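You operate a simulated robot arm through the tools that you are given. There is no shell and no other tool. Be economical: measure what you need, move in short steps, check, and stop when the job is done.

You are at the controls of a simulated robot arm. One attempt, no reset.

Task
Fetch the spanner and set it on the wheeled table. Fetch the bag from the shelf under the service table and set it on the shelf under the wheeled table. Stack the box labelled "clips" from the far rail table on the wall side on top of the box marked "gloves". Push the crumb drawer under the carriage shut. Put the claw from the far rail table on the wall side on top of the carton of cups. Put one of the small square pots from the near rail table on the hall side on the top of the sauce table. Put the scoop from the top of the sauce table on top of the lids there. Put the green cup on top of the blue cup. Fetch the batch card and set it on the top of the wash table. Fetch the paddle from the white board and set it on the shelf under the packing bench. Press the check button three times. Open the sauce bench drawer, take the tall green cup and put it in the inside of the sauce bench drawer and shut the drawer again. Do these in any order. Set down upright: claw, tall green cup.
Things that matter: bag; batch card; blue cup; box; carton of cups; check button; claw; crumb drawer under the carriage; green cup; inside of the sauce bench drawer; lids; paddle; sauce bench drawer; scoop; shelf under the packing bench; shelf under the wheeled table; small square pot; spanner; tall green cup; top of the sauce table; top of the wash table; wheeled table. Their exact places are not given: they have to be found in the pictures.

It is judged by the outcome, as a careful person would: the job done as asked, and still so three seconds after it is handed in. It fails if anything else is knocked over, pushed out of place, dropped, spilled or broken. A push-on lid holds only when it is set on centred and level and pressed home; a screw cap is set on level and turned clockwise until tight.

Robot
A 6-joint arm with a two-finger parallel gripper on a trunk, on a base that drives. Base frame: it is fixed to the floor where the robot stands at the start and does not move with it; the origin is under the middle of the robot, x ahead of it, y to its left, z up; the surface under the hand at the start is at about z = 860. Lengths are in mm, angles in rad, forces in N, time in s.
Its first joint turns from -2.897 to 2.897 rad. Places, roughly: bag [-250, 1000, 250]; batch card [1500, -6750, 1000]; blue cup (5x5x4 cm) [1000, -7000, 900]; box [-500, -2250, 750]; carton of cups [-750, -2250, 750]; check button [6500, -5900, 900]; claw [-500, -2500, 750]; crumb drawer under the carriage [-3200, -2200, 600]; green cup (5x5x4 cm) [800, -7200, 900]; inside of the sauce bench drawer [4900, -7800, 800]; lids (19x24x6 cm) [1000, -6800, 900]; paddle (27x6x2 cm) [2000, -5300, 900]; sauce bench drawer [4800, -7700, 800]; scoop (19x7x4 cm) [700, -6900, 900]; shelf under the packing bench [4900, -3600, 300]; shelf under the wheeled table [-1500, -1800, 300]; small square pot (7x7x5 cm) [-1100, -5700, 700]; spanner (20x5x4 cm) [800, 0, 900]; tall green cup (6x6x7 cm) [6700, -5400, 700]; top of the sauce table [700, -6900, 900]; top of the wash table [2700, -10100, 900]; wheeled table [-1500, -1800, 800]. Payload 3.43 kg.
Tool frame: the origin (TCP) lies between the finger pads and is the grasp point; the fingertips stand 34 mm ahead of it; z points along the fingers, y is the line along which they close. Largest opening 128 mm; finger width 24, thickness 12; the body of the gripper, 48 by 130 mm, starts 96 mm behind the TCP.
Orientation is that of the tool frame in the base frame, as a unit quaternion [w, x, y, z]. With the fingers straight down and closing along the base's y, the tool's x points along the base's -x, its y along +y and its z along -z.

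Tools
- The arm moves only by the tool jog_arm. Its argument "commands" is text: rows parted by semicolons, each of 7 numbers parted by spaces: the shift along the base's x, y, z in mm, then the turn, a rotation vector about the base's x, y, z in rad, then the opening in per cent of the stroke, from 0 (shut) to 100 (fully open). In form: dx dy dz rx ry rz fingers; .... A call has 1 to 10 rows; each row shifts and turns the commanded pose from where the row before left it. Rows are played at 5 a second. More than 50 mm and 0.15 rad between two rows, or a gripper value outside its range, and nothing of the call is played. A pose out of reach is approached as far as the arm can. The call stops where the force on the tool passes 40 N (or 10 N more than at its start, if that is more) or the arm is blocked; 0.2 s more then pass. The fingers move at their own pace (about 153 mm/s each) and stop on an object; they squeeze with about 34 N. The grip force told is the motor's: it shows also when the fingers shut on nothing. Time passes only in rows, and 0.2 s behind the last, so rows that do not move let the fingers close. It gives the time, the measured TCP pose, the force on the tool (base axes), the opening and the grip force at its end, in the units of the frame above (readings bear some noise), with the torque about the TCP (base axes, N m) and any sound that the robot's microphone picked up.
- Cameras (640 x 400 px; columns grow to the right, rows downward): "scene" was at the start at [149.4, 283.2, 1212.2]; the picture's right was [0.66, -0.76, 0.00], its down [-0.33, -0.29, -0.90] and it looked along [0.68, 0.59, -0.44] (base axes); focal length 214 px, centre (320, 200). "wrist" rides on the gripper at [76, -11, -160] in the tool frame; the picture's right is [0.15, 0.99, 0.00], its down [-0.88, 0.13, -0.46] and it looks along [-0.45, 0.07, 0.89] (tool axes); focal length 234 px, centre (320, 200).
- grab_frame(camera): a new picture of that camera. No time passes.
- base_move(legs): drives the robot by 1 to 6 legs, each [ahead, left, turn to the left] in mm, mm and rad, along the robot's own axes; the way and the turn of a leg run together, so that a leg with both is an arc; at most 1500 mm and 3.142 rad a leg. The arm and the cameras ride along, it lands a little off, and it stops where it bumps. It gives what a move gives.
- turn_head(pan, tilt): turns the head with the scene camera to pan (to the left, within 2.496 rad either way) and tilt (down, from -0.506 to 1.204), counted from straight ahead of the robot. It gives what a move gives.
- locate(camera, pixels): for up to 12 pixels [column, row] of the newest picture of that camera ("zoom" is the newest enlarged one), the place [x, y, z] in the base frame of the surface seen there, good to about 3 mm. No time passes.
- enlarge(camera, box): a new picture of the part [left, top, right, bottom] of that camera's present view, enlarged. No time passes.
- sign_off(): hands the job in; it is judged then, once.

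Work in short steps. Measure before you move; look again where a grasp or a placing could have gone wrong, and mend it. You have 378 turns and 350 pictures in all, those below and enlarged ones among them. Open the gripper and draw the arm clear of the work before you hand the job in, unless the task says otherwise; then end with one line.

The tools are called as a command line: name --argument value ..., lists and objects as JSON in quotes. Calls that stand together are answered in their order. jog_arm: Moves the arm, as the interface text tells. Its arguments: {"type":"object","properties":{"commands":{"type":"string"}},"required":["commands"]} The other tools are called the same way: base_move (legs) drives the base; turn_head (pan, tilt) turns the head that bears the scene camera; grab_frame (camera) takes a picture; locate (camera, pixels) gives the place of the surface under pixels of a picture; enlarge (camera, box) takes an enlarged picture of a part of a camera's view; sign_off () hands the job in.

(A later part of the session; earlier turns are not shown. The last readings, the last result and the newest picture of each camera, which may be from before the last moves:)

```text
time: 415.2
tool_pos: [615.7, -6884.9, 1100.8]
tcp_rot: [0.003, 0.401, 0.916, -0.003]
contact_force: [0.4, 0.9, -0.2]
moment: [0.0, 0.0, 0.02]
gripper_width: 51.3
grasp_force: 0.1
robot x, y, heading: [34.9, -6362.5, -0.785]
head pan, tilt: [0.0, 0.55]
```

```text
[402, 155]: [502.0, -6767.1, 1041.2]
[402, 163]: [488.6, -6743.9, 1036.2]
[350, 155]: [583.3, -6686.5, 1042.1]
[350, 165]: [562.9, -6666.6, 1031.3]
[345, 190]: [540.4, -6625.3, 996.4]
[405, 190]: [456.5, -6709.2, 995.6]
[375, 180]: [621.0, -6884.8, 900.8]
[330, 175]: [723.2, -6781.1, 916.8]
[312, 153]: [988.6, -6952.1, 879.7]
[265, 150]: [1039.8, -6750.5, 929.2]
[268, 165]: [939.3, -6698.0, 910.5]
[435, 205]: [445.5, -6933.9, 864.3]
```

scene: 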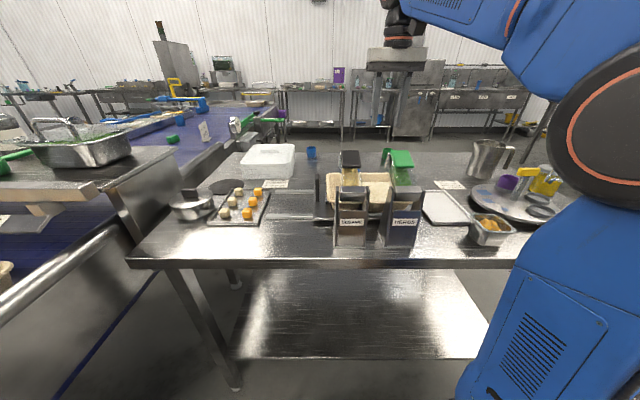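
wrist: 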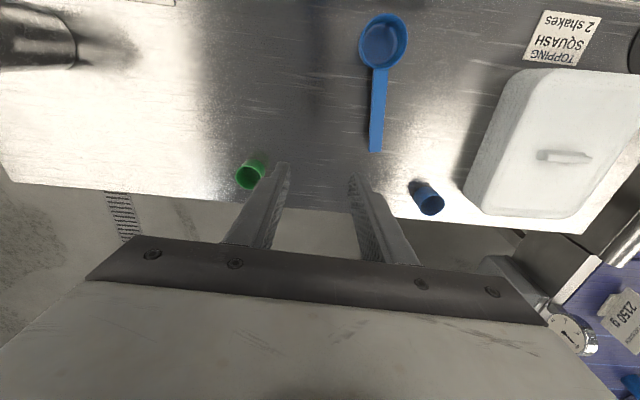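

I shift the base 80 right to keep the forearm off the HERBS shaker, then line the hand up over the scoop handle with 0.3 tilt.

base_move --legs '[[0, -80, 0]]'

jog_arm --commands "32 -5 -15 0 0 0.1 40;32 -5 -15 0 0 0.1 40;32 -5 -15 -0.058 -0.081 0 40;32 -5 -15 -0.058 -0.081 0 40;32 -5 -15 -0.058 -0.081 0 40;32 -5 -15 0 0 0 40;32 -5 -15 0 0 0 40"

grab_frame --camera "wrist"

grab_frame --camera "scene"

```text
time: 416.3
tool_pos: [559.9, -6942.1, 1101.6]
tcp_rot: [0.003, 0.402, 0.916, -0.003]
contact_force: [0.0, 0.5, 0.1]
moment: [-0.01, -0.02, 0.02]
gripper_width: 51.0
grasp_force: 0.1
robot x, y, heading: [-22.6, -6419.0, -0.785]
head pan, tilt: [0.0, 0.55]
```

```text
time: 417.9
tool_pos: [781.1, -6975.6, 997.1]
tcp_rot: [0.146, 0.305, 0.94, -0.047]
contact_force: [-0.7, -0.1, 1.1]
moment: [-0.01, -0.03, 0.05]
gripper_width: 51.2
grasp_force: 0.0
robot x, y, heading: [-21.2, -6418.8, -0.783]
head pan, tilt: [0.0, 0.55]
```

```text
190 pictures are left
```

wrist: 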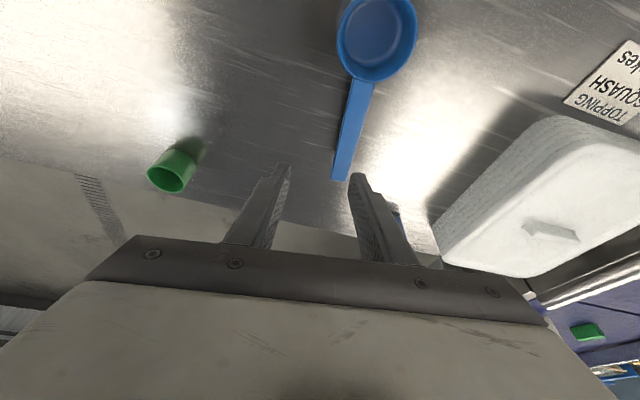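

```text
189 pictures are left
```

scene: 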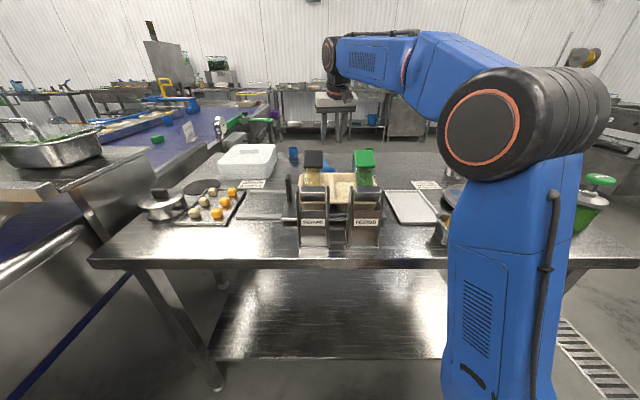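

locate --camera "wrist" --pixels '[[364, 85], [353, 125], [341, 172], [348, 150], [376, 35], [360, 60], [418, 35], [340, 30]]'

```text
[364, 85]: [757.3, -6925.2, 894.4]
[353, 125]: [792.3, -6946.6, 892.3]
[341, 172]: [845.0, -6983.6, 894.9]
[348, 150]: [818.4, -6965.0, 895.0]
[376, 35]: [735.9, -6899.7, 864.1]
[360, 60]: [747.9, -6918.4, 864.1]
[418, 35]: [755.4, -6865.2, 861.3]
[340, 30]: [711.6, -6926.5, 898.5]
```

Grasp at (790,-6946): shift, lower to z 899, and close on the handle.

jog_arm --commands "9 30 -10 0 0 0 40;0 0 -40 0 0 0 40;0 0 -40 0 0 0 40;0 0 -8 0 0 0 40;0 0 0 0 0 0 0;0 0 0 0 0 0 0;0 0 0 0 0 0 0"

grab_frame --camera "wrist"

```text
time: 419.5
tool_pos: [792.4, -6947.6, 897.7]
tcp_rot: [0.146, 0.304, 0.94, -0.047]
contact_force: [-0.5, -0.4, -0.3]
moment: [-0.06, -0.03, 0.0]
gripper_width: 20.9
grasp_force: 34.2
robot x, y, heading: [-20.5, -6422.1, -0.788]
head pan, tilt: [0.0, 0.55]
```

```text
188 pictures are left
```

wrist: 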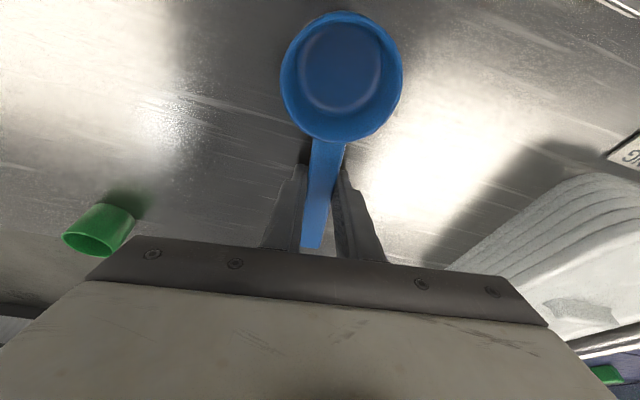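

Scoop gripped (21 mm). I lift it and measure the lids' top.

jog_arm --commands "0 0 20 0 0 0 0;0 0 45 0 0 0 0;0 0 45 0 0 0 0;0 0 20 0 0 0 0"

enlarge --camera "scene" --box '[200, 120, 340, 210]'

```text
time: 420.5
tool_pos: [791.4, -6948.7, 1027.5]
tcp_rot: [0.145, 0.304, 0.94, -0.047]
contact_force: [0.2, -0.1, -0.8]
moment: [-0.01, -0.01, -0.01]
gripper_width: 21.0
grasp_force: 34.1
robot x, y, heading: [-20.1, -6421.2, -0.787]
head pan, tilt: [0.0, 0.55]
```

```text
4.44 times, centred on (270, 165) of scene
```

zoom: 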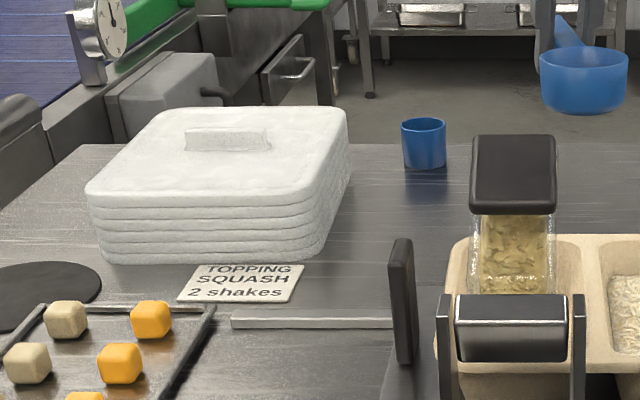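

locate --camera "zoom" --pixels '[[95, 190], [300, 203], [345, 112], [165, 112], [190, 140], [268, 142], [250, 180], [150, 180], [310, 150], [230, 120], [425, 125], [425, 165]]'

```text
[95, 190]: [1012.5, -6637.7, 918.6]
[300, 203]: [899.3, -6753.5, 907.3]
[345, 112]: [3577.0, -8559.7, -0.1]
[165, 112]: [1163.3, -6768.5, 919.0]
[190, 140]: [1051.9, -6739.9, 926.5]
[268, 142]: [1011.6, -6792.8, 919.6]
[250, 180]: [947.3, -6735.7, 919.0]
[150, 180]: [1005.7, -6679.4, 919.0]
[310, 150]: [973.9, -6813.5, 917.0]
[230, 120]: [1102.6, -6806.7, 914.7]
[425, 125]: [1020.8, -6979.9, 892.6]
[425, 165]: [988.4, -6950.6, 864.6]
```

Lids top: FL (1010,-6635), FR (900,-6750), BL (1165,-6770), z 919, with a small ridge at the centre. I shift the base 200 left for reach with the scoop held high.

base_move --legs '[[0, 200, 0]]'

grab_frame --camera "wrist"

```text
time: 422.1
tool_pos: [935.0, -6807.7, 1026.4]
tcp_rot: [0.145, 0.305, 0.94, -0.047]
contact_force: [-0.6, -0.7, -0.2]
moment: [0.0, -0.07, 0.02]
gripper_width: 21.0
grasp_force: 33.9
robot x, y, heading: [125.8, -6277.6, -0.786]
head pan, tilt: [0.0, 0.55]
```

```text
186 pictures are left
```

wrist: 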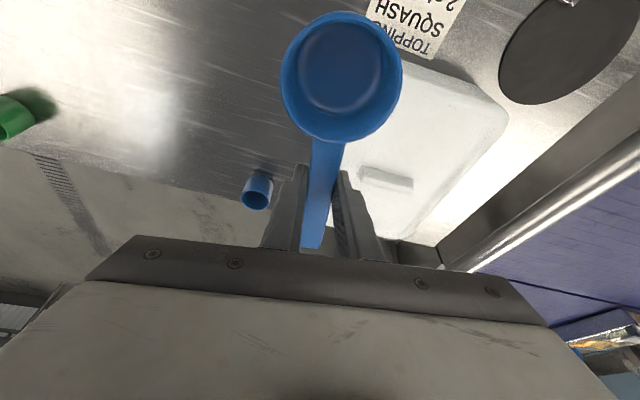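

jog_arm --commands "39 8 0 0 0 0 0;39 8 0 0 0 0 0;38 9 0 0 0 0 0;0 0 -30 0 0 0 0;0 0 -24 0 0 0 0"

grab_frame --camera "wrist"

enlarge --camera "scene" --box '[220, 90, 460, 240]'

```text
time: 423.3
tool_pos: [1052.4, -6780.9, 973.3]
tcp_rot: [0.145, 0.304, 0.94, -0.048]
contact_force: [-0.7, 0.7, -0.5]
moment: [-0.04, -0.01, -0.04]
gripper_width: 20.9
grasp_force: 33.6
robot x, y, heading: [122.8, -6274.5, -0.776]
head pan, tilt: [0.0, 0.55]
```

```text
185 pictures are left
```

wrist: 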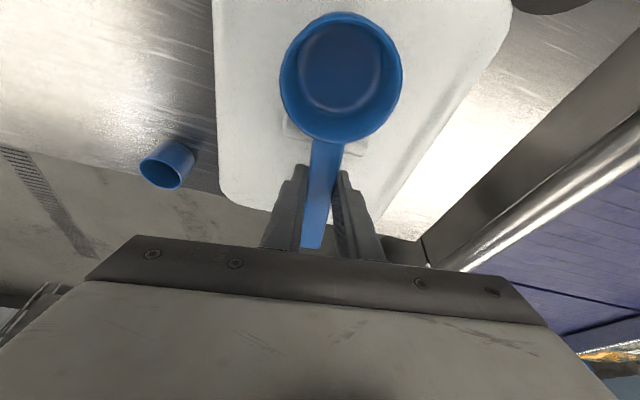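

```text
2.67 times, centred on (340, 165) of scene
```

zoom: 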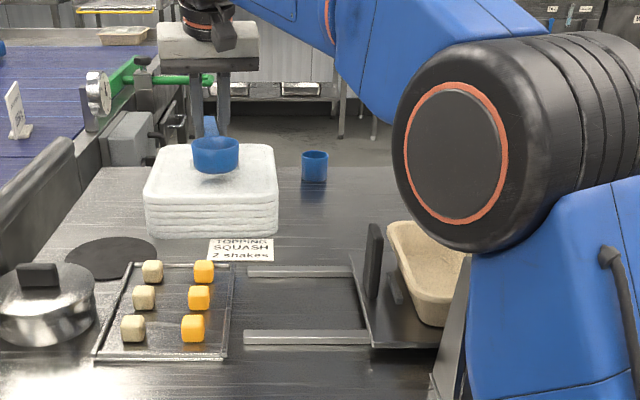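

jog_arm --commands "0 0 -6 0 0 0 0;0 0 -4 0 0 0 0;0 0 -2 0 0 0 0;0 0 -2 0 0 0 0;0 0 -2 0 0 0 0;0 0 0 0 0 0 0"

```text
time: 424.7
tool_pos: [1051.6, -6781.4, 958.0]
tcp_rot: [0.145, 0.305, 0.94, -0.047]
contact_force: [-1.0, -0.8, -0.2]
moment: [-0.01, 0.0, -0.01]
gripper_width: 20.8
grasp_force: 33.8
robot x, y, heading: [122.5, -6278.0, -0.786]
head pan, tilt: [0.0, 0.55]
```

jog_arm --commands "0 0 -1.5 0 0 0 0;0 0 -1.5 0 0 0 0;0 0 -1.5 0 0 0 0;0 0 0 0 0 0 0"

```text
time: 425.7
tool_pos: [1049.5, -6782.5, 954.8]
tcp_rot: [0.147, 0.305, 0.94, -0.049]
contact_force: [6.3, -4.9, 29.1]
moment: [0.37, 0.53, -0.02]
gripper_width: 20.6
grasp_force: 34.1
robot x, y, heading: [126.6, -6275.8, -0.785]
head pan, tilt: [0.0, 0.55]
```

Contact. Raise 1 mm, open slightly and lift.

jog_arm --commands "0 0 1 0 0 0 0;0 0 0 0 0 0 22;0 0 0 0 0 0 26;-3 3 10 0 0 0 26;-6 6 30 0 0 0 28;-6 6 40 0 0 0 40;0 0 40 0 0 0 50"

grab_frame --camera "wrist"

enlarge --camera "scene" --box '[240, 110, 380, 200]'

```text
time: 427.3
tool_pos: [1026.5, -6762.0, 1081.4]
tcp_rot: [0.149, 0.304, 0.94, -0.048]
contact_force: [-0.3, 0.0, 0.8]
moment: [0.03, -0.02, -0.04]
gripper_width: 63.9
grasp_force: 0.1
robot x, y, heading: [120.7, -6275.9, -0.788]
head pan, tilt: [0.0, 0.55]
```

```text
183 pictures are left
```

wrist: 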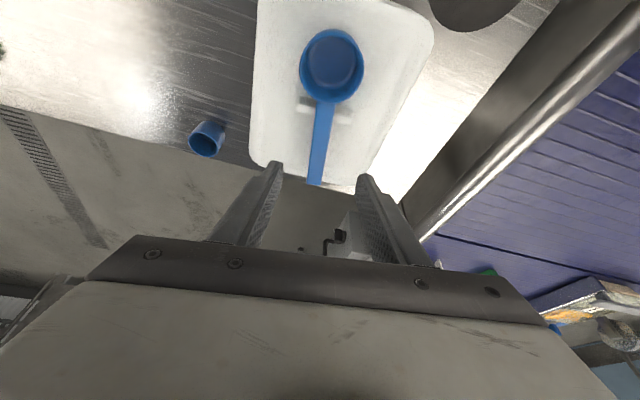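

```text
4.44 times, centred on (310, 155) of scene
```

zoom: 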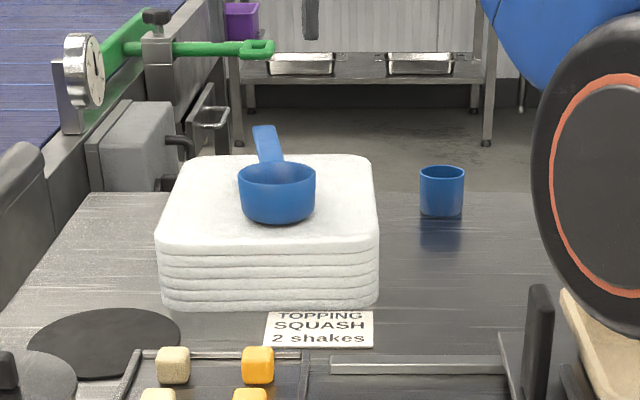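

Scoop rests on the lids. Next I move over the green cup.

jog_arm --commands "-28 -42 -8 0 0 0 70;-28 -42 -8 0 0 0 70;-28 -42 -8 0 0 0 70;-28 -42 -8 0 0 0 70;-28 -42 -8 0 0 0 70;-28 -42 -8 0 0 0 70;-28 -42 -8 0 0 0 70;-28 -42 -8 0 0 0 70;-28 -42 -8 0 0 0 70;-27 -44 -8 0 0 0 70"

grab_frame --camera "wrist"

```text
refused: row 1 steps farther than a row can; nothing moved
```

```text
181 pictures are left
```

wrist: 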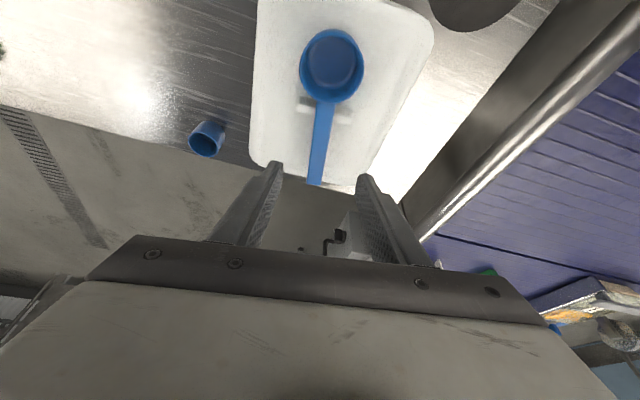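

jog_arm --commands "-26 -40 -7 0 0 0 70;-26 -40 -7 0 0 0 70;-26 -40 -7 0 0 0 70;-26 -40 -7 0 0 0 70;-26 -40 -7 0 0 0 70;-26 -40 -7 0 0 0 70;-26 -40 -7 0 0 0 70;-26 -40 -7 0 0 0 70;-26 -40 -7 0 0 0 70;-26 -40 -7 0 0 0 70"

grab_frame --camera "wrist"

```text
time: 429.5
tool_pos: [772.5, -7151.7, 1021.8]
tcp_rot: [0.152, 0.302, 0.94, -0.053]
contact_force: [-0.2, -0.8, 0.1]
moment: [0.02, 0.02, -0.02]
gripper_width: 89.5
grasp_force: 0.1
robot x, y, heading: [119.8, -6274.9, -0.781]
head pan, tilt: [0.0, 0.55]
```

```text
180 pictures are left
```

wrist: 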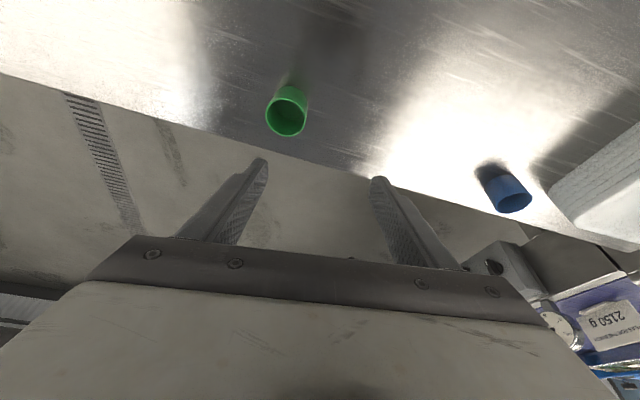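

locate --camera "wrist" --pixels '[[266, 118], [308, 112], [287, 136], [288, 100], [287, 120], [496, 203], [531, 198], [515, 212], [513, 192]]'

enlarge --camera "wrist" --box '[240, 70, 340, 150]'

```text
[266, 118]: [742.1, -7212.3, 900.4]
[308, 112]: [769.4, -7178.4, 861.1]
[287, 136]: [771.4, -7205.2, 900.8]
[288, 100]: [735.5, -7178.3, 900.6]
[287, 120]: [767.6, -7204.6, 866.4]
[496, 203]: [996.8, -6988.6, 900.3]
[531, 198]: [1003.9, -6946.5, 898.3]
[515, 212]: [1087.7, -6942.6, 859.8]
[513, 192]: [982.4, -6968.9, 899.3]
```

```text
5.00 times, centred on (290, 110) of wrist
```

zoom: 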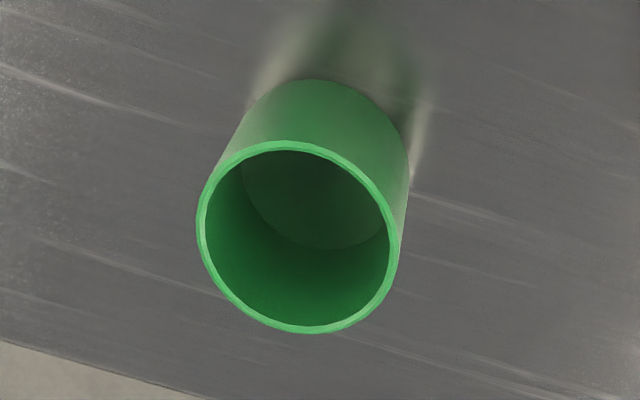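

Green rim centre ≈ (754,-7191), blue ≈ (1004,-6969), rims z 900. I lower around the green cup's upper part and grip.

jog_arm --commands "-25.5 -34.5 -10 0 0 0 70;0 0 -40 0 0 0 70;0 0 -40 0 0 0 70;0 0 -18 0 0 0 70;0 0 0 0 0 0 40;0 0 0 0 0 0 0;0 0 0 0 0 0 0"

grab_frame --camera "wrist"

```text
time: 431.1
tool_pos: [747.7, -7199.7, 900.4]
tcp_rot: [0.147, 0.305, 0.94, -0.047]
contact_force: [-1.1, -2.0, 4.1]
moment: [-0.12, 0.16, -0.03]
gripper_width: 43.7
grasp_force: 33.9
robot x, y, heading: [119.1, -6277.1, -0.783]
head pan, tilt: [0.0, 0.55]
```

```text
178 pictures are left
```

wrist: 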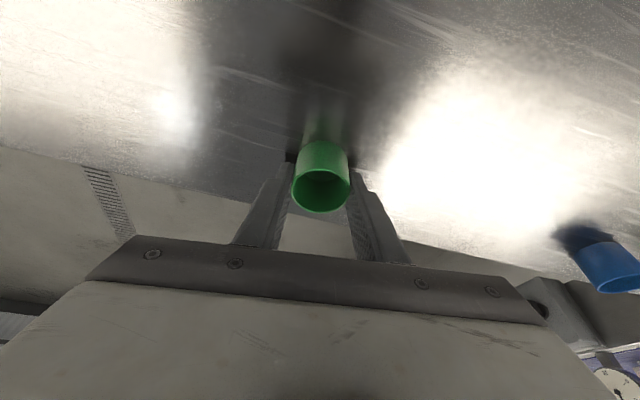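

The cup is gripped (43.7 mm). I lift it and check.

jog_arm --commands "0 0 15 0 0 0 0;0 0 35 0 0 0 0;0 0 35 0 0 0 0;0 0 0 0 0 0 0"

grab_frame --camera "wrist"

enlarge --camera "scene" --box '[300, 90, 460, 200]'

```text
time: 432.3
tool_pos: [737.9, -7189.5, 1005.5]
tcp_rot: [0.156, 0.303, 0.938, -0.054]
contact_force: [0.3, 0.1, -1.1]
moment: [-0.02, 0.02, 0.03]
gripper_width: 43.6
grasp_force: 34.1
robot x, y, heading: [122.1, -6273.6, -0.787]
head pan, tilt: [0.0, 0.55]
stopped in row 4: the arm was blocked; the commanded pose is now the measured one
```

```text
177 pictures are left
```

wrist: 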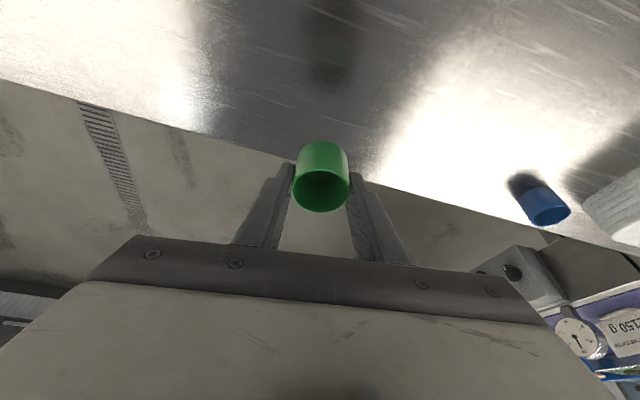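

```text
3.64 times, centred on (380, 145) of scene
```

zoom: 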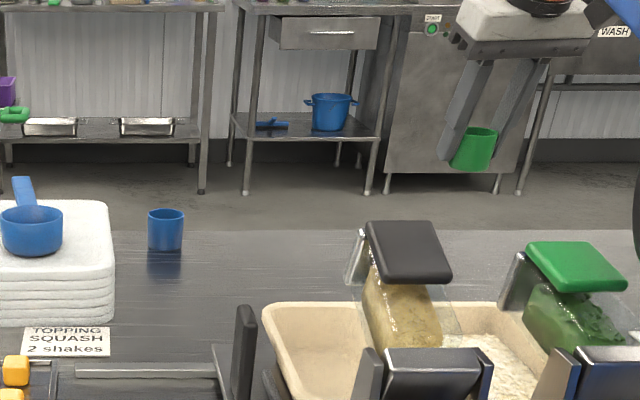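

The arm reports blocked again while lifting. I look at the upper arm versus the table edge.

turn_head --pan -0.6 --tilt 0.8

grab_frame --camera "scene"

```text
time: 433.3
tool_pos: [739.4, -7191.2, 1007.4]
tcp_rot: [0.158, 0.304, 0.938, -0.055]
contact_force: [0.0, 0.1, -0.9]
moment: [0.02, -0.01, 0.0]
gripper_width: 43.6
grasp_force: 34.3
robot x, y, heading: [121.5, -6273.8, -0.791]
head pan, tilt: [-0.6, 0.799]
```

```text
175 pictures are left
```

scene: 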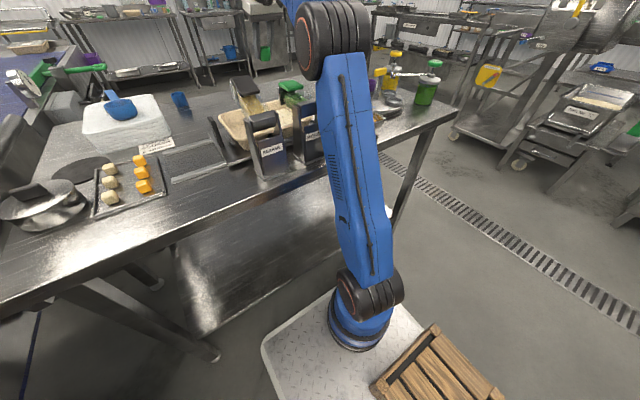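

enlarge --camera "scene" --box '[200, 60, 400, 200]'

locate --camera "zoom" --pixels '[[295, 90], [290, 78], [145, 95], [360, 240], [400, 100], [420, 250], [365, 130], [345, 235], [230, 200], [570, 190]]'

```text
2.86 times, centred on (300, 130) of scene
```

zoom: 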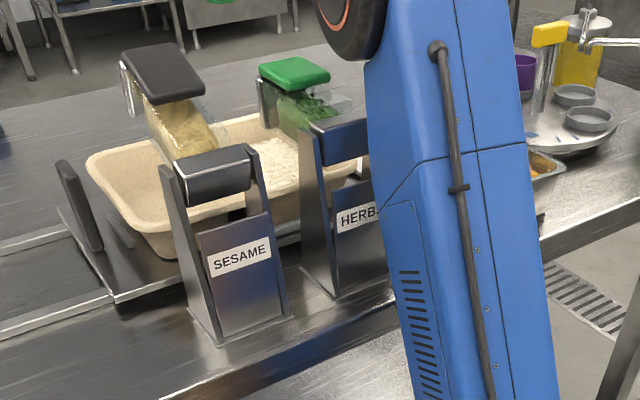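

```text
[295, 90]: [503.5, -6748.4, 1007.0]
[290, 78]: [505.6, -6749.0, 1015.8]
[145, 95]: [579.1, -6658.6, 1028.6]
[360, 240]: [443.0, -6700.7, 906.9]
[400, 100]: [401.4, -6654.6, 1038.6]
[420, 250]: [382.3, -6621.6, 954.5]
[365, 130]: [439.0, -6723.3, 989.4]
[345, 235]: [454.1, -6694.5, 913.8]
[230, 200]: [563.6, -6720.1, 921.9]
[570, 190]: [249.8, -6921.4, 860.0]
```

Nothing is displaced and there is clearance. I measure the held cup's rim and the blue cup's rim for alignment.

grab_frame --camera "wrist"

locate --camera "wrist" --pixels '[[294, 188], [349, 186], [322, 211], [322, 172], [300, 202], [343, 202], [320, 150], [525, 205], [569, 212], [548, 224], [545, 190]]'

```text
173 pictures are left
```

wrist: 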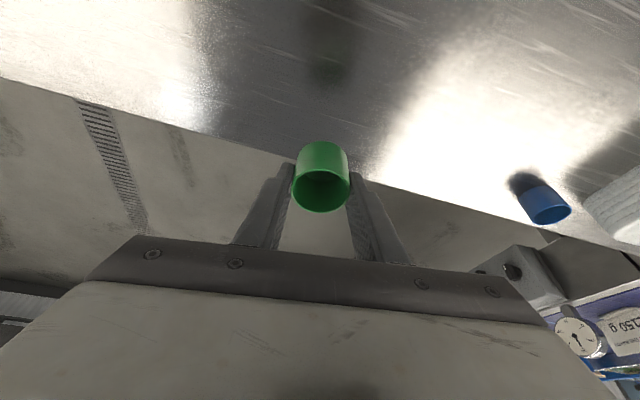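

```text
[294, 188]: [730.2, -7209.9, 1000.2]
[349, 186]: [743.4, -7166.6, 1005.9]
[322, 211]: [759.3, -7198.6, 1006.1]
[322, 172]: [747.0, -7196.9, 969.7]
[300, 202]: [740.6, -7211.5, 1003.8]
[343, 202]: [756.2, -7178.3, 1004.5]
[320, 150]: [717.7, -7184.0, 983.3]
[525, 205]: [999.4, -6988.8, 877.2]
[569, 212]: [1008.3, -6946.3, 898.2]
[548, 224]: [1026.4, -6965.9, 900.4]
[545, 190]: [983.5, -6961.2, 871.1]
```

Held cup centre = TCP within 2 mm; blue centre (1004,-6968). I shift the base 120 left, then bring the cup over.

base_move --legs '[[0, 120, 0]]'

jog_arm --commands "0 0 -10 0 0 0 0;35 24 -5 0 0 0 0;35 24 -5 0 0 0 0;35 24 -5 0 0 0 0;35 24 -5 0 0 0 0;0 0 0 0 0 0 0;0 0 0 0 0 0 0"

grab_frame --camera "wrist"

```text
time: 434.0
tool_pos: [735.0, -7191.8, 1008.4]
tcp_rot: [0.158, 0.307, 0.937, -0.057]
contact_force: [0.3, 1.0, -0.4]
moment: [0.01, -0.04, -0.01]
gripper_width: 43.9
grasp_force: 33.6
robot x, y, heading: [122.6, -6272.4, -0.791]
head pan, tilt: [-0.6, 0.799]
stopped in leg 1: the robot was blocked; the commanded pose is now the measured one
```

```text
time: 435.8
tool_pos: [865.5, -7093.5, 998.3]
tcp_rot: [0.166, 0.309, 0.935, -0.061]
contact_force: [-0.8, -0.2, -0.2]
moment: [0.03, -0.01, -0.04]
gripper_width: 43.3
grasp_force: 34.3
robot x, y, heading: [122.3, -6275.2, -0.792]
head pan, tilt: [-0.6, 0.799]
stopped in row 7: the arm was blocked; the commanded pose is now the measured one
```

```text
172 pictures are left
```

wrist: 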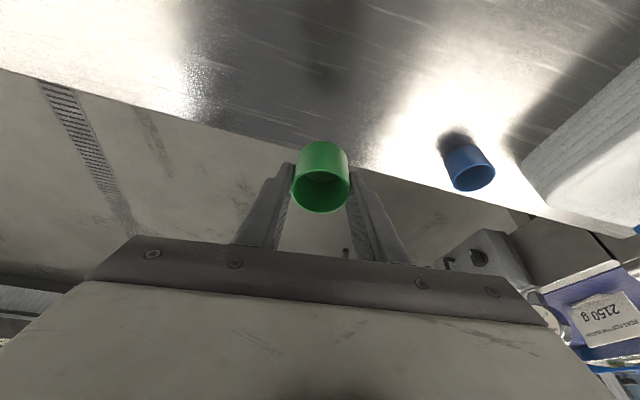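

The upper arm is resting against the HERBS stand. I retract the cup toward me first, then reposition left of the shakers.

jog_arm --commands "-30 30 5 0 0 0 0;-33 33 5 0 0 0 0;-33 33 5 0 0 0 0;-33 33 5 0 0 0 0;-33 33 5 0 0 0 0;0 0 0 0 0 0 0"

grab_frame --camera "scene"

```text
time: 437.2
tool_pos: [712.2, -6931.4, 1011.4]
tcp_rot: [0.16, 0.309, 0.936, -0.058]
contact_force: [0.3, -0.1, 0.0]
moment: [-0.01, 0.02, 0.01]
gripper_width: 43.8
grasp_force: 34.2
robot x, y, heading: [123.6, -6268.5, -0.789]
head pan, tilt: [-0.6, 0.799]
```

```text
171 pictures are left
```

scene: 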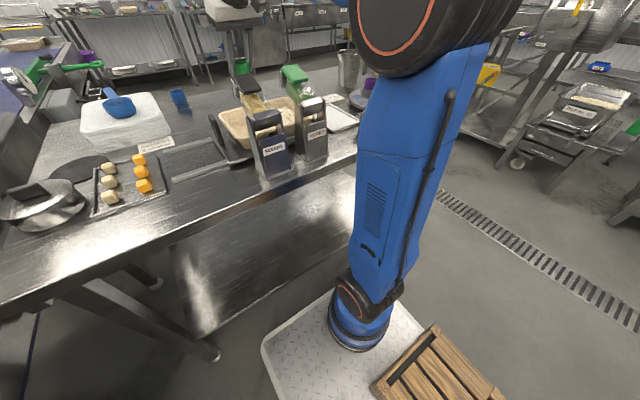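

enlarge --camera "scene" --box '[200, 60, 380, 190]'

locate --camera "zoom" --pixels '[[250, 370], [320, 340], [210, 400], [380, 300], [440, 275], [345, 325], [230, 240], [395, 200], [335, 30], [160, 60]]'

```text
3.08 times, centred on (290, 125) of scene
```

zoom: 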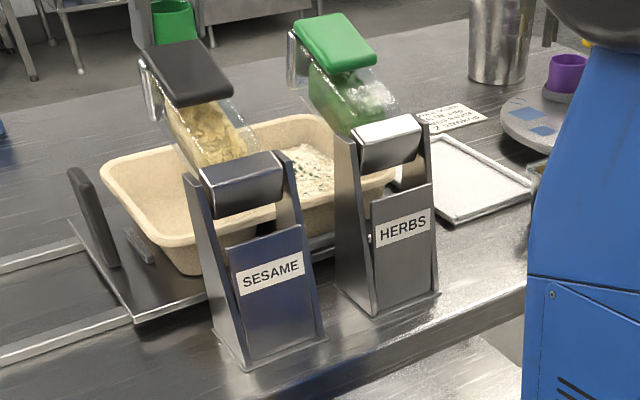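

```text
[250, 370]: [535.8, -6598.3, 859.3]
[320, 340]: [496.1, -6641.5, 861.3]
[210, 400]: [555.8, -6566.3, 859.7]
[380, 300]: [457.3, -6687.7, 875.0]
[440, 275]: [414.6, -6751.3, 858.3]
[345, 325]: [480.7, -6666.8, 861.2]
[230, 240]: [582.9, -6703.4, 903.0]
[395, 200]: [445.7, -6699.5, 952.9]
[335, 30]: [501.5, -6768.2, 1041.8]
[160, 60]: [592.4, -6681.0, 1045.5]
```

HERBS unmoved. I raise the cup 40 mm, then move left 225 and forward 80.

jog_arm --commands "-10 10 40 0 0 0 0;0 0 10 0 0 0 0"

base_move --legs '[[0, 225, 0], [75, 0, 0]]'

turn_head --pan -0.1 --tilt 0.6

grab_frame --camera "scene"

grab_frame --camera "wrist"

```text
time: 437.8
tool_pos: [702.0, -6925.2, 1062.3]
tcp_rot: [0.16, 0.309, 0.936, -0.058]
contact_force: [0.1, 0.2, -0.9]
moment: [0.0, 0.02, 0.04]
gripper_width: 43.6
grasp_force: 34.3
robot x, y, heading: [128.8, -6272.2, -0.793]
head pan, tilt: [-0.6, 0.799]
```

```text
time: 440.2
tool_pos: [915.7, -6819.6, 1062.4]
tcp_rot: [0.16, 0.309, 0.936, -0.059]
contact_force: [0.2, 0.0, 0.0]
moment: [0.0, -0.01, 0.0]
gripper_width: 43.9
grasp_force: 34.0
robot x, y, heading: [337.3, -6167.3, -0.788]
head pan, tilt: [-0.6, 0.799]
```

```text
time: 441.1
tool_pos: [916.2, -6819.3, 1062.8]
tcp_rot: [0.161, 0.308, 0.936, -0.058]
contact_force: [0.2, 0.0, -0.7]
moment: [-0.01, 0.02, 0.0]
gripper_width: 43.5
grasp_force: 34.0
robot x, y, heading: [338.3, -6169.5, -0.792]
head pan, tilt: [-0.099, 0.6]
```

```text
169 pictures are left
```

scene: 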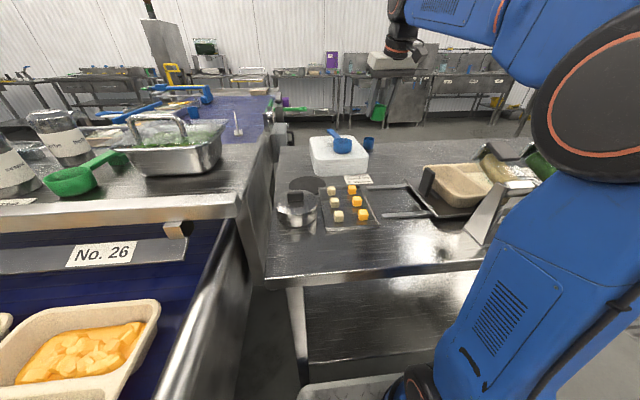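

```text
168 pictures are left
```

wrist: 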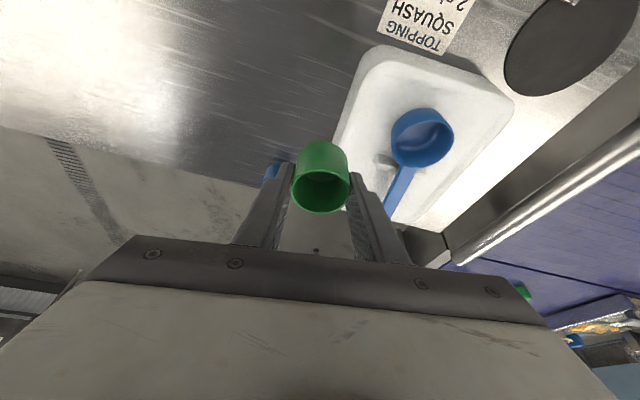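

jog_arm --commands "22 -37 -5 0 0 0 0;22 -38 -15 0 0 0 0;22 -38 -20 0 0 0 0;23 -38 -20 0 0 0 0;0 0 -30 0 0 0 0;0 0 0 0 0 0 0;0 0 0 0 0 0 0"

grab_frame --camera "wrist"

enlarge --camera "scene" --box '[310, 80, 450, 190]'

```text
time: 442.7
tool_pos: [1007.1, -6969.3, 970.2]
tcp_rot: [0.16, 0.308, 0.936, -0.058]
contact_force: [-0.3, 0.3, -0.1]
moment: [0.0, 0.01, 0.02]
gripper_width: 43.8
grasp_force: 33.8
robot x, y, heading: [339.2, -6168.0, -0.79]
head pan, tilt: [-0.099, 0.6]
```

```text
167 pictures are left
```

wrist: 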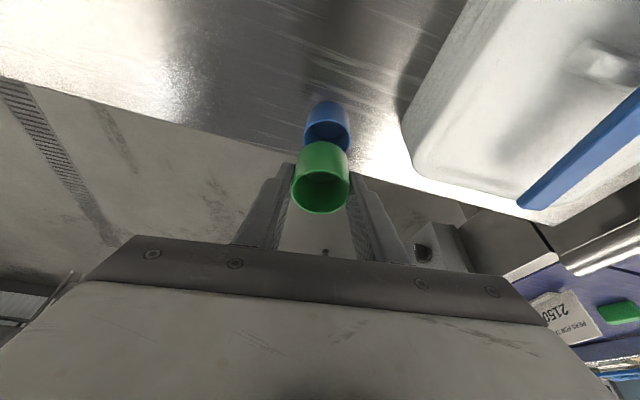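

```text
3.64 times, centred on (380, 135) of scene
```

zoom: 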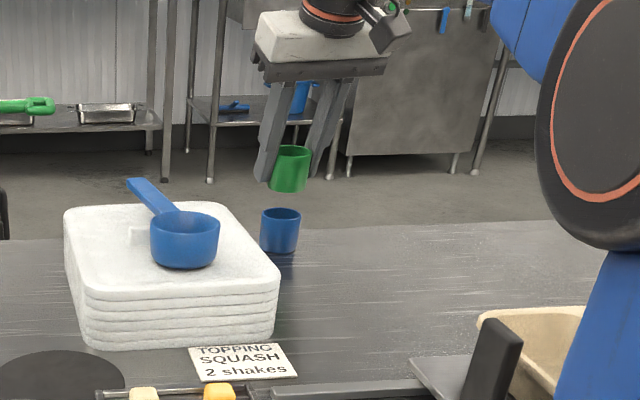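

jog_arm --commands "0 0 0 0.017 0.024 0 0;0 0 -10 0 0 0 0;0 0 0 0 0 0 0;0 0 0 0 0 0 0"

grab_frame --camera "wrist"

enlarge --camera "wrist" --box '[270, 80, 370, 230]'

locate --camera "wrist" --pixels '[[294, 188], [349, 186], [322, 211], [300, 202], [343, 202], [304, 130], [349, 130], [327, 113], [310, 118], [345, 120], [320, 160]]'

```text
time: 443.7
tool_pos: [1004.1, -6966.0, 963.0]
tcp_rot: [0.148, 0.309, 0.938, -0.055]
contact_force: [0.4, -0.4, -0.4]
moment: [0.0, 0.0, 0.02]
gripper_width: 43.7
grasp_force: 34.0
robot x, y, heading: [332.5, -6163.6, -0.792]
head pan, tilt: [-0.099, 0.6]
```

```text
165 pictures are left
```

wrist: 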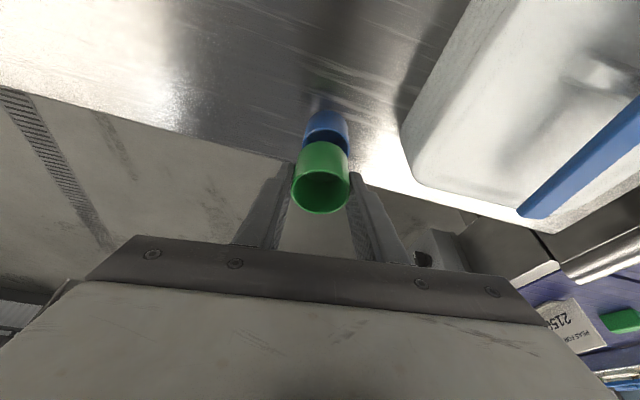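

```text
2.67 times, centred on (320, 155) of wrist
```

zoom: 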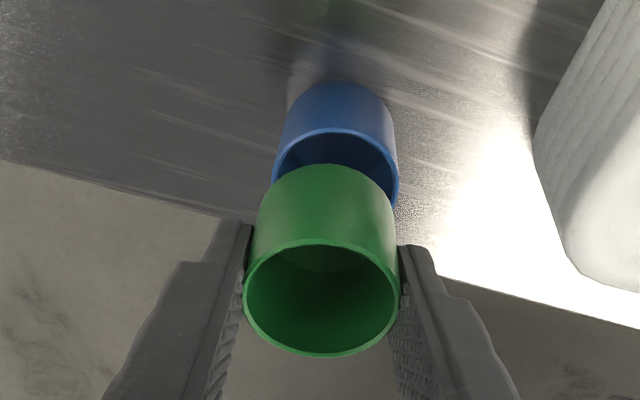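

```text
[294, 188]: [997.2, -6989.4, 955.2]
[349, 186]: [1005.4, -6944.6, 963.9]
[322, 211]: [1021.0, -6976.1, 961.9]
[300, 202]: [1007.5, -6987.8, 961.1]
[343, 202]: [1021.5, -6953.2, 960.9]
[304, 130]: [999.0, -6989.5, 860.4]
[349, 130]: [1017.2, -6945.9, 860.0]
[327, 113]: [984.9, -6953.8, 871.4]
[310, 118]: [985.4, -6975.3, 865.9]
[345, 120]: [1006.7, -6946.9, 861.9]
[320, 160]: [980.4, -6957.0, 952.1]
```

Centres coincide within 2 mm. I lower slowly until contact.

jog_arm --commands "0 -1 -8 0 0 0 0;0 0 -5 0 0 0 0;0 0 -3 0 0 0 0;0 0 -2 0 0 0 0;0 0 -2 0 0 0 0;0 0 -2 0 0 0 0;0 0 0 0 0 0 0;0 0 0 0 0 0 0"

```text
time: 445.5
tool_pos: [1005.1, -6969.8, 941.9]
tcp_rot: [0.147, 0.309, 0.938, -0.055]
contact_force: [-0.1, 0.7, 0.3]
moment: [0.01, 0.02, 0.01]
gripper_width: 43.4
grasp_force: 34.2
robot x, y, heading: [331.6, -6164.3, -0.791]
head pan, tilt: [-0.099, 0.6]
```

jog_arm --commands "-1 1 -2 0 0 0 0;0 0 -2 0 0 0 0;0 0 -2 0 0 0 0;0 0 -2 0 0 0 0;0 0 -2 0 0 0 0;0 0 0 0 0 0 0;0 0 0 0 0 0 0"

enlarge --camera "scene" --box '[330, 90, 430, 170]'

```text
time: 446.6
tool_pos: [1004.7, -6969.6, 935.6]
tcp_rot: [0.151, 0.308, 0.938, -0.055]
contact_force: [-1.2, 1.6, 12.9]
moment: [0.24, 0.04, 0.06]
gripper_width: 43.9
grasp_force: 33.9
robot x, y, heading: [336.9, -6171.4, -0.789]
head pan, tilt: [-0.099, 0.6]
stopped in row 5: the force on the tool passed its limit at 43 N (the readings are from after the stop); the commanded pose is now the measured one
```

```text
5.00 times, centred on (380, 130) of scene
```

zoom: 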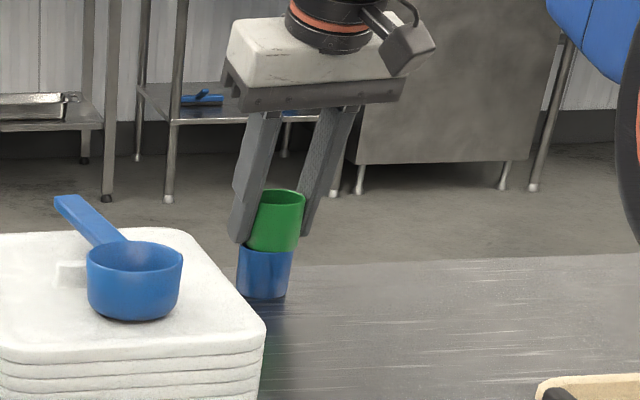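

Nested about 7 mm. I release gently and look.

jog_arm --commands "0 0 1 0 0 0 0;0 0 0 0 0 0 38;0 0 0 0 0 0 44;0 0 0 0 0 0 50"

enlarge --camera "scene" --box '[330, 90, 430, 170]'

```text
time: 447.6
tool_pos: [1005.2, -6969.5, 935.0]
tcp_rot: [0.149, 0.308, 0.938, -0.055]
contact_force: [0.1, -0.7, 1.7]
moment: [0.04, -0.01, 0.01]
gripper_width: 64.1
grasp_force: 0.1
robot x, y, heading: [339.1, -6167.6, -0.79]
head pan, tilt: [-0.099, 0.6]
```

```text
5.00 times, centred on (380, 130) of scene
```

zoom: 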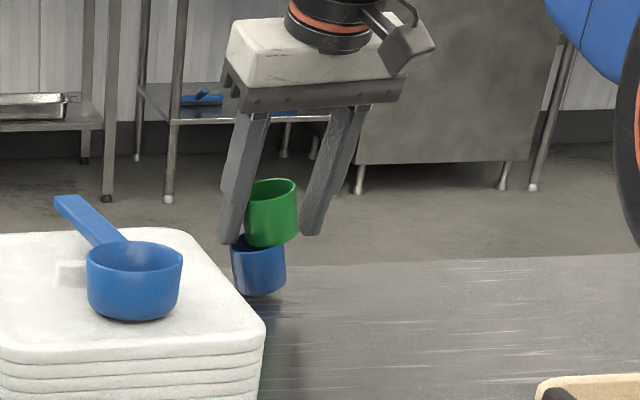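

jog_arm --commands "0 0 0 0 0 0 50;0 0 0 0 0 0 50"

enlarge --camera "scene" --box '[340, 110, 400, 160]'

grab_frame --camera "wrist"

```text
time: 448.2
tool_pos: [1005.3, -6969.8, 936.0]
tcp_rot: [0.149, 0.308, 0.938, -0.055]
contact_force: [0.3, -0.6, 0.1]
moment: [-0.01, -0.03, 0.0]
gripper_width: 64.1
grasp_force: 0.1
robot x, y, heading: [338.1, -6164.6, -0.79]
head pan, tilt: [-0.099, 0.6]
```

```text
8.00 times, centred on (370, 135) of scene
```

zoom: 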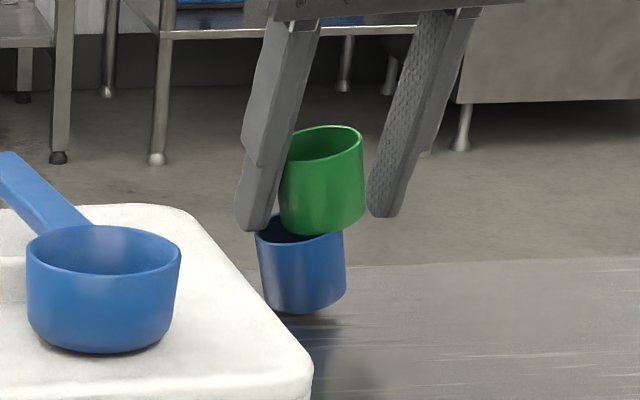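

```text
160 pictures are left
```

wrist: 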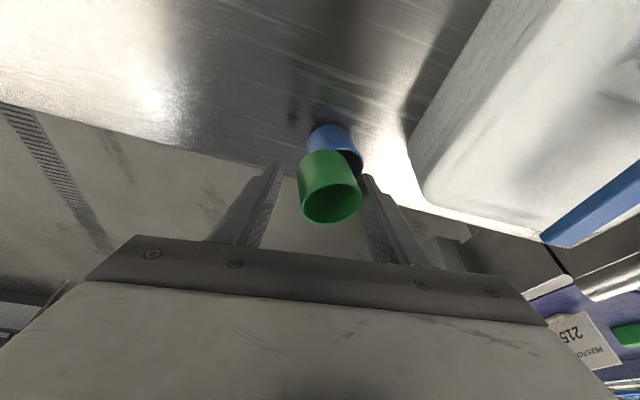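

The green cup sits off-centre, leaning on a finger. I regrip it, lift 25 mm, and re-measure both rims.

jog_arm --commands "0 0 0 0 0 0 40;0 0 0 0 0 0 30;0 0 0 0 0 0 0;0 0 0 0 0 0 0;0 0 8 0 0 0 0;0 0 10 0 0 0 0;0 0 12 0 0 0 0;0 0 0 0 0 0 0;0 0 0 0 0 0 0"

enlarge --camera "scene" --box '[340, 100, 400, 160]'

locate --camera "zoom" --pixels '[[300, 190], [330, 190], [360, 190], [280, 300], [300, 300], [330, 300], [310, 340], [320, 260]]'

grab_frame --camera "wrist"

```text
time: 450.2
tool_pos: [1003.5, -6969.0, 967.8]
tcp_rot: [0.15, 0.308, 0.938, -0.056]
contact_force: [0.5, 0.2, 0.0]
moment: [0.02, 0.0, -0.01]
gripper_width: 43.7
grasp_force: 34.0
robot x, y, heading: [340.9, -6164.9, -0.789]
head pan, tilt: [-0.099, 0.6]
```

```text
6.67 times, centred on (370, 130) of scene
```

zoom: 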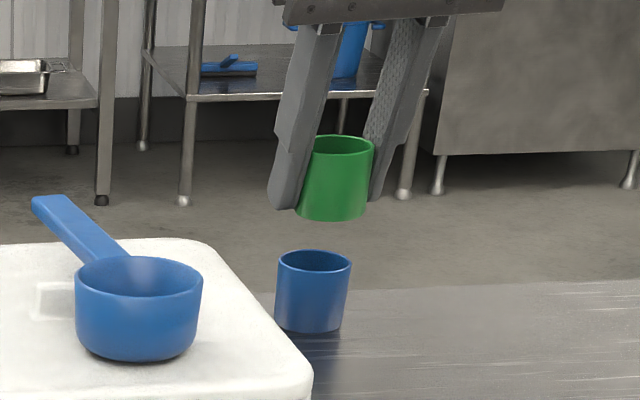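

```text
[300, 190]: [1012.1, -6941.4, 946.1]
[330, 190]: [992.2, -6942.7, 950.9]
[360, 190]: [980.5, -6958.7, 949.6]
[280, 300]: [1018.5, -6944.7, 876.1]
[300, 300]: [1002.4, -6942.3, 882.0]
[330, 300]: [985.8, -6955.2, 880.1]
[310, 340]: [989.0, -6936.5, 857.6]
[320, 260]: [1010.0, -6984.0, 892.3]
```

```text
158 pictures are left
```

wrist: 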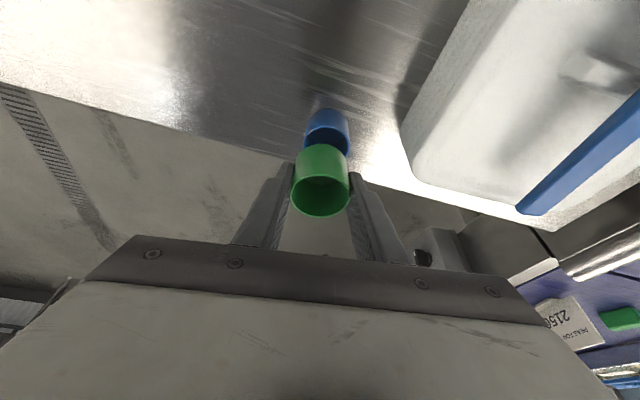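

enlarge --camera "wrist" --box '[280, 90, 380, 230]'

```text
2.86 times, centred on (330, 160) of wrist
```

zoom: 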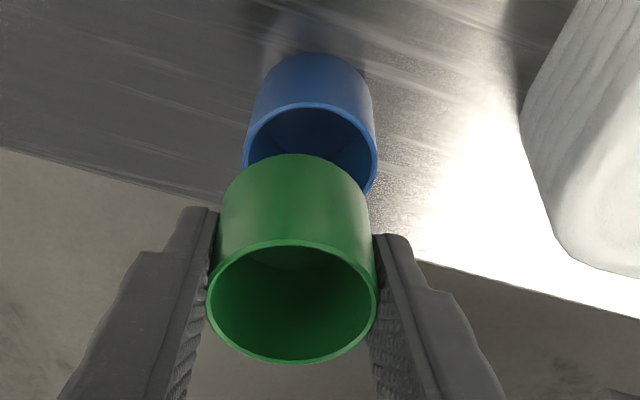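

locate --camera "zoom" --pixels '[[247, 150], [258, 122], [280, 108], [310, 104], [345, 112], [370, 140], [376, 165], [372, 182], [210, 285], [240, 345], [290, 362], [345, 342]]'

locate --camera "zoom" --pixels '[[374, 290], [368, 318], [222, 262], [260, 244], [300, 240], [340, 248], [220, 325], [265, 358], [320, 356]]'

```text
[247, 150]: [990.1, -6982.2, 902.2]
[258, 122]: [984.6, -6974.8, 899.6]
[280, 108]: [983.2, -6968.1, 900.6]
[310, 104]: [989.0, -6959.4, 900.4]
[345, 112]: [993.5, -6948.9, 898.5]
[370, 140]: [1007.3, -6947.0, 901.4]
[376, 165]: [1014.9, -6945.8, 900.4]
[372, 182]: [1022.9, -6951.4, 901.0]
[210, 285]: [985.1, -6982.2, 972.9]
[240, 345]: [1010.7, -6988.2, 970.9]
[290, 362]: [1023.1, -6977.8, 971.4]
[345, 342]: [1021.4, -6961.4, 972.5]
```

```text
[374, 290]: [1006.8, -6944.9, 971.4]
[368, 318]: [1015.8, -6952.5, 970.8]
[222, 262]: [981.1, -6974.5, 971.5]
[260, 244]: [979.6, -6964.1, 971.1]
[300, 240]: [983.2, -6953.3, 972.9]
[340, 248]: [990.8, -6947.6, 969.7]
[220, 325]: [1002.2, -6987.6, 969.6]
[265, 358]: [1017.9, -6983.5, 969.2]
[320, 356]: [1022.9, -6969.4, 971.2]
```

Green centre (1001.5,-6966.5), blue (1006,-6967). I shift +4.5 in x, lower slowly, and stop at light contact.

jog_arm --commands "4.5 -0.5 0 0 0 0 0;0 0 -10 0 0 0 0;0 0 -8 0 0 0 0;0 0 -5 0 0 0 0;0 0 0 0 0 0 0;0 0 0 0 0 0 0"

enlarge --camera "wrist" --box '[280, 90, 380, 230]'

```text
time: 451.6
tool_pos: [1007.9, -6968.1, 945.7]
tcp_rot: [0.15, 0.309, 0.937, -0.056]
contact_force: [-0.3, -0.3, -0.7]
moment: [0.01, 0.0, -0.01]
gripper_width: 43.7
grasp_force: 34.2
robot x, y, heading: [335.9, -6167.1, -0.791]
head pan, tilt: [-0.099, 0.6]
```

```text
2.86 times, centred on (330, 160) of wrist
```

zoom: 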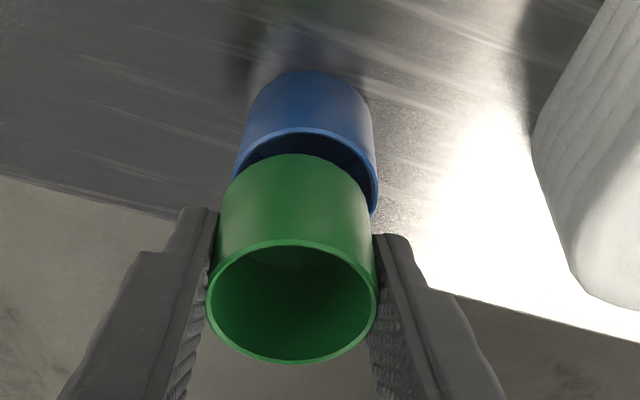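

locate --camera "zoom" --pixels '[[237, 172], [245, 150], [270, 135], [300, 130], [340, 137], [365, 160], [375, 185], [374, 208], [222, 262], [374, 290], [290, 362], [300, 240]]'

```text
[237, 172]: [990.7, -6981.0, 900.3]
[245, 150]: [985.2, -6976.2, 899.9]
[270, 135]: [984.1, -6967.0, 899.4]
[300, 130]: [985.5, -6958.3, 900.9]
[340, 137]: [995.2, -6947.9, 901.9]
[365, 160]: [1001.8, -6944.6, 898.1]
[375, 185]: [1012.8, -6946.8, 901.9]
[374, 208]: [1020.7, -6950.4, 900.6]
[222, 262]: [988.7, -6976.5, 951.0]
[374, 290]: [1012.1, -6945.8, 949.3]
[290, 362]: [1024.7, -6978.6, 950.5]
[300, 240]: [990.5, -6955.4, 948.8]
```

Now aligned within ~1.5 mm. Lower the last ~12 mm in fine steps.

jog_arm --commands "-0.7 0.7 -5 0 0 0 0;0 0 -3 0 0 0 0;0 0 -1.5 0 0 0 0;0 0 -1.5 0 0 0 0;0 0 0 0 0 0 0;0 0 0 0 0 0 0"

enlarge --camera "scene" --box '[340, 100, 400, 160]'

```text
time: 453.0
tool_pos: [1008.4, -6969.7, 934.6]
tcp_rot: [0.152, 0.308, 0.937, -0.056]
contact_force: [1.0, 3.9, 35.0]
moment: [0.71, -0.4, -0.01]
gripper_width: 43.7
grasp_force: 33.6
robot x, y, heading: [337.6, -6164.2, -0.786]
head pan, tilt: [-0.099, 0.6]
```

```text
6.67 times, centred on (370, 130) of scene
```

zoom: 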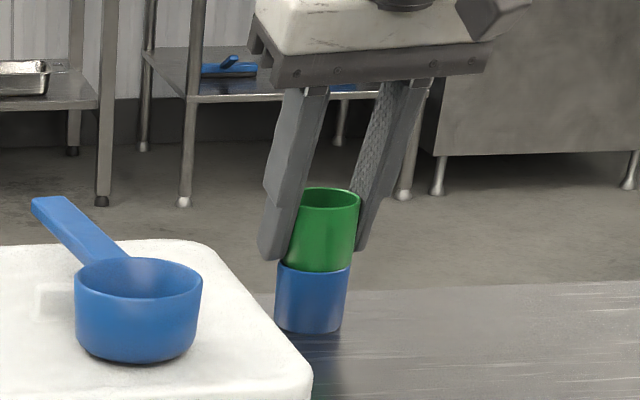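

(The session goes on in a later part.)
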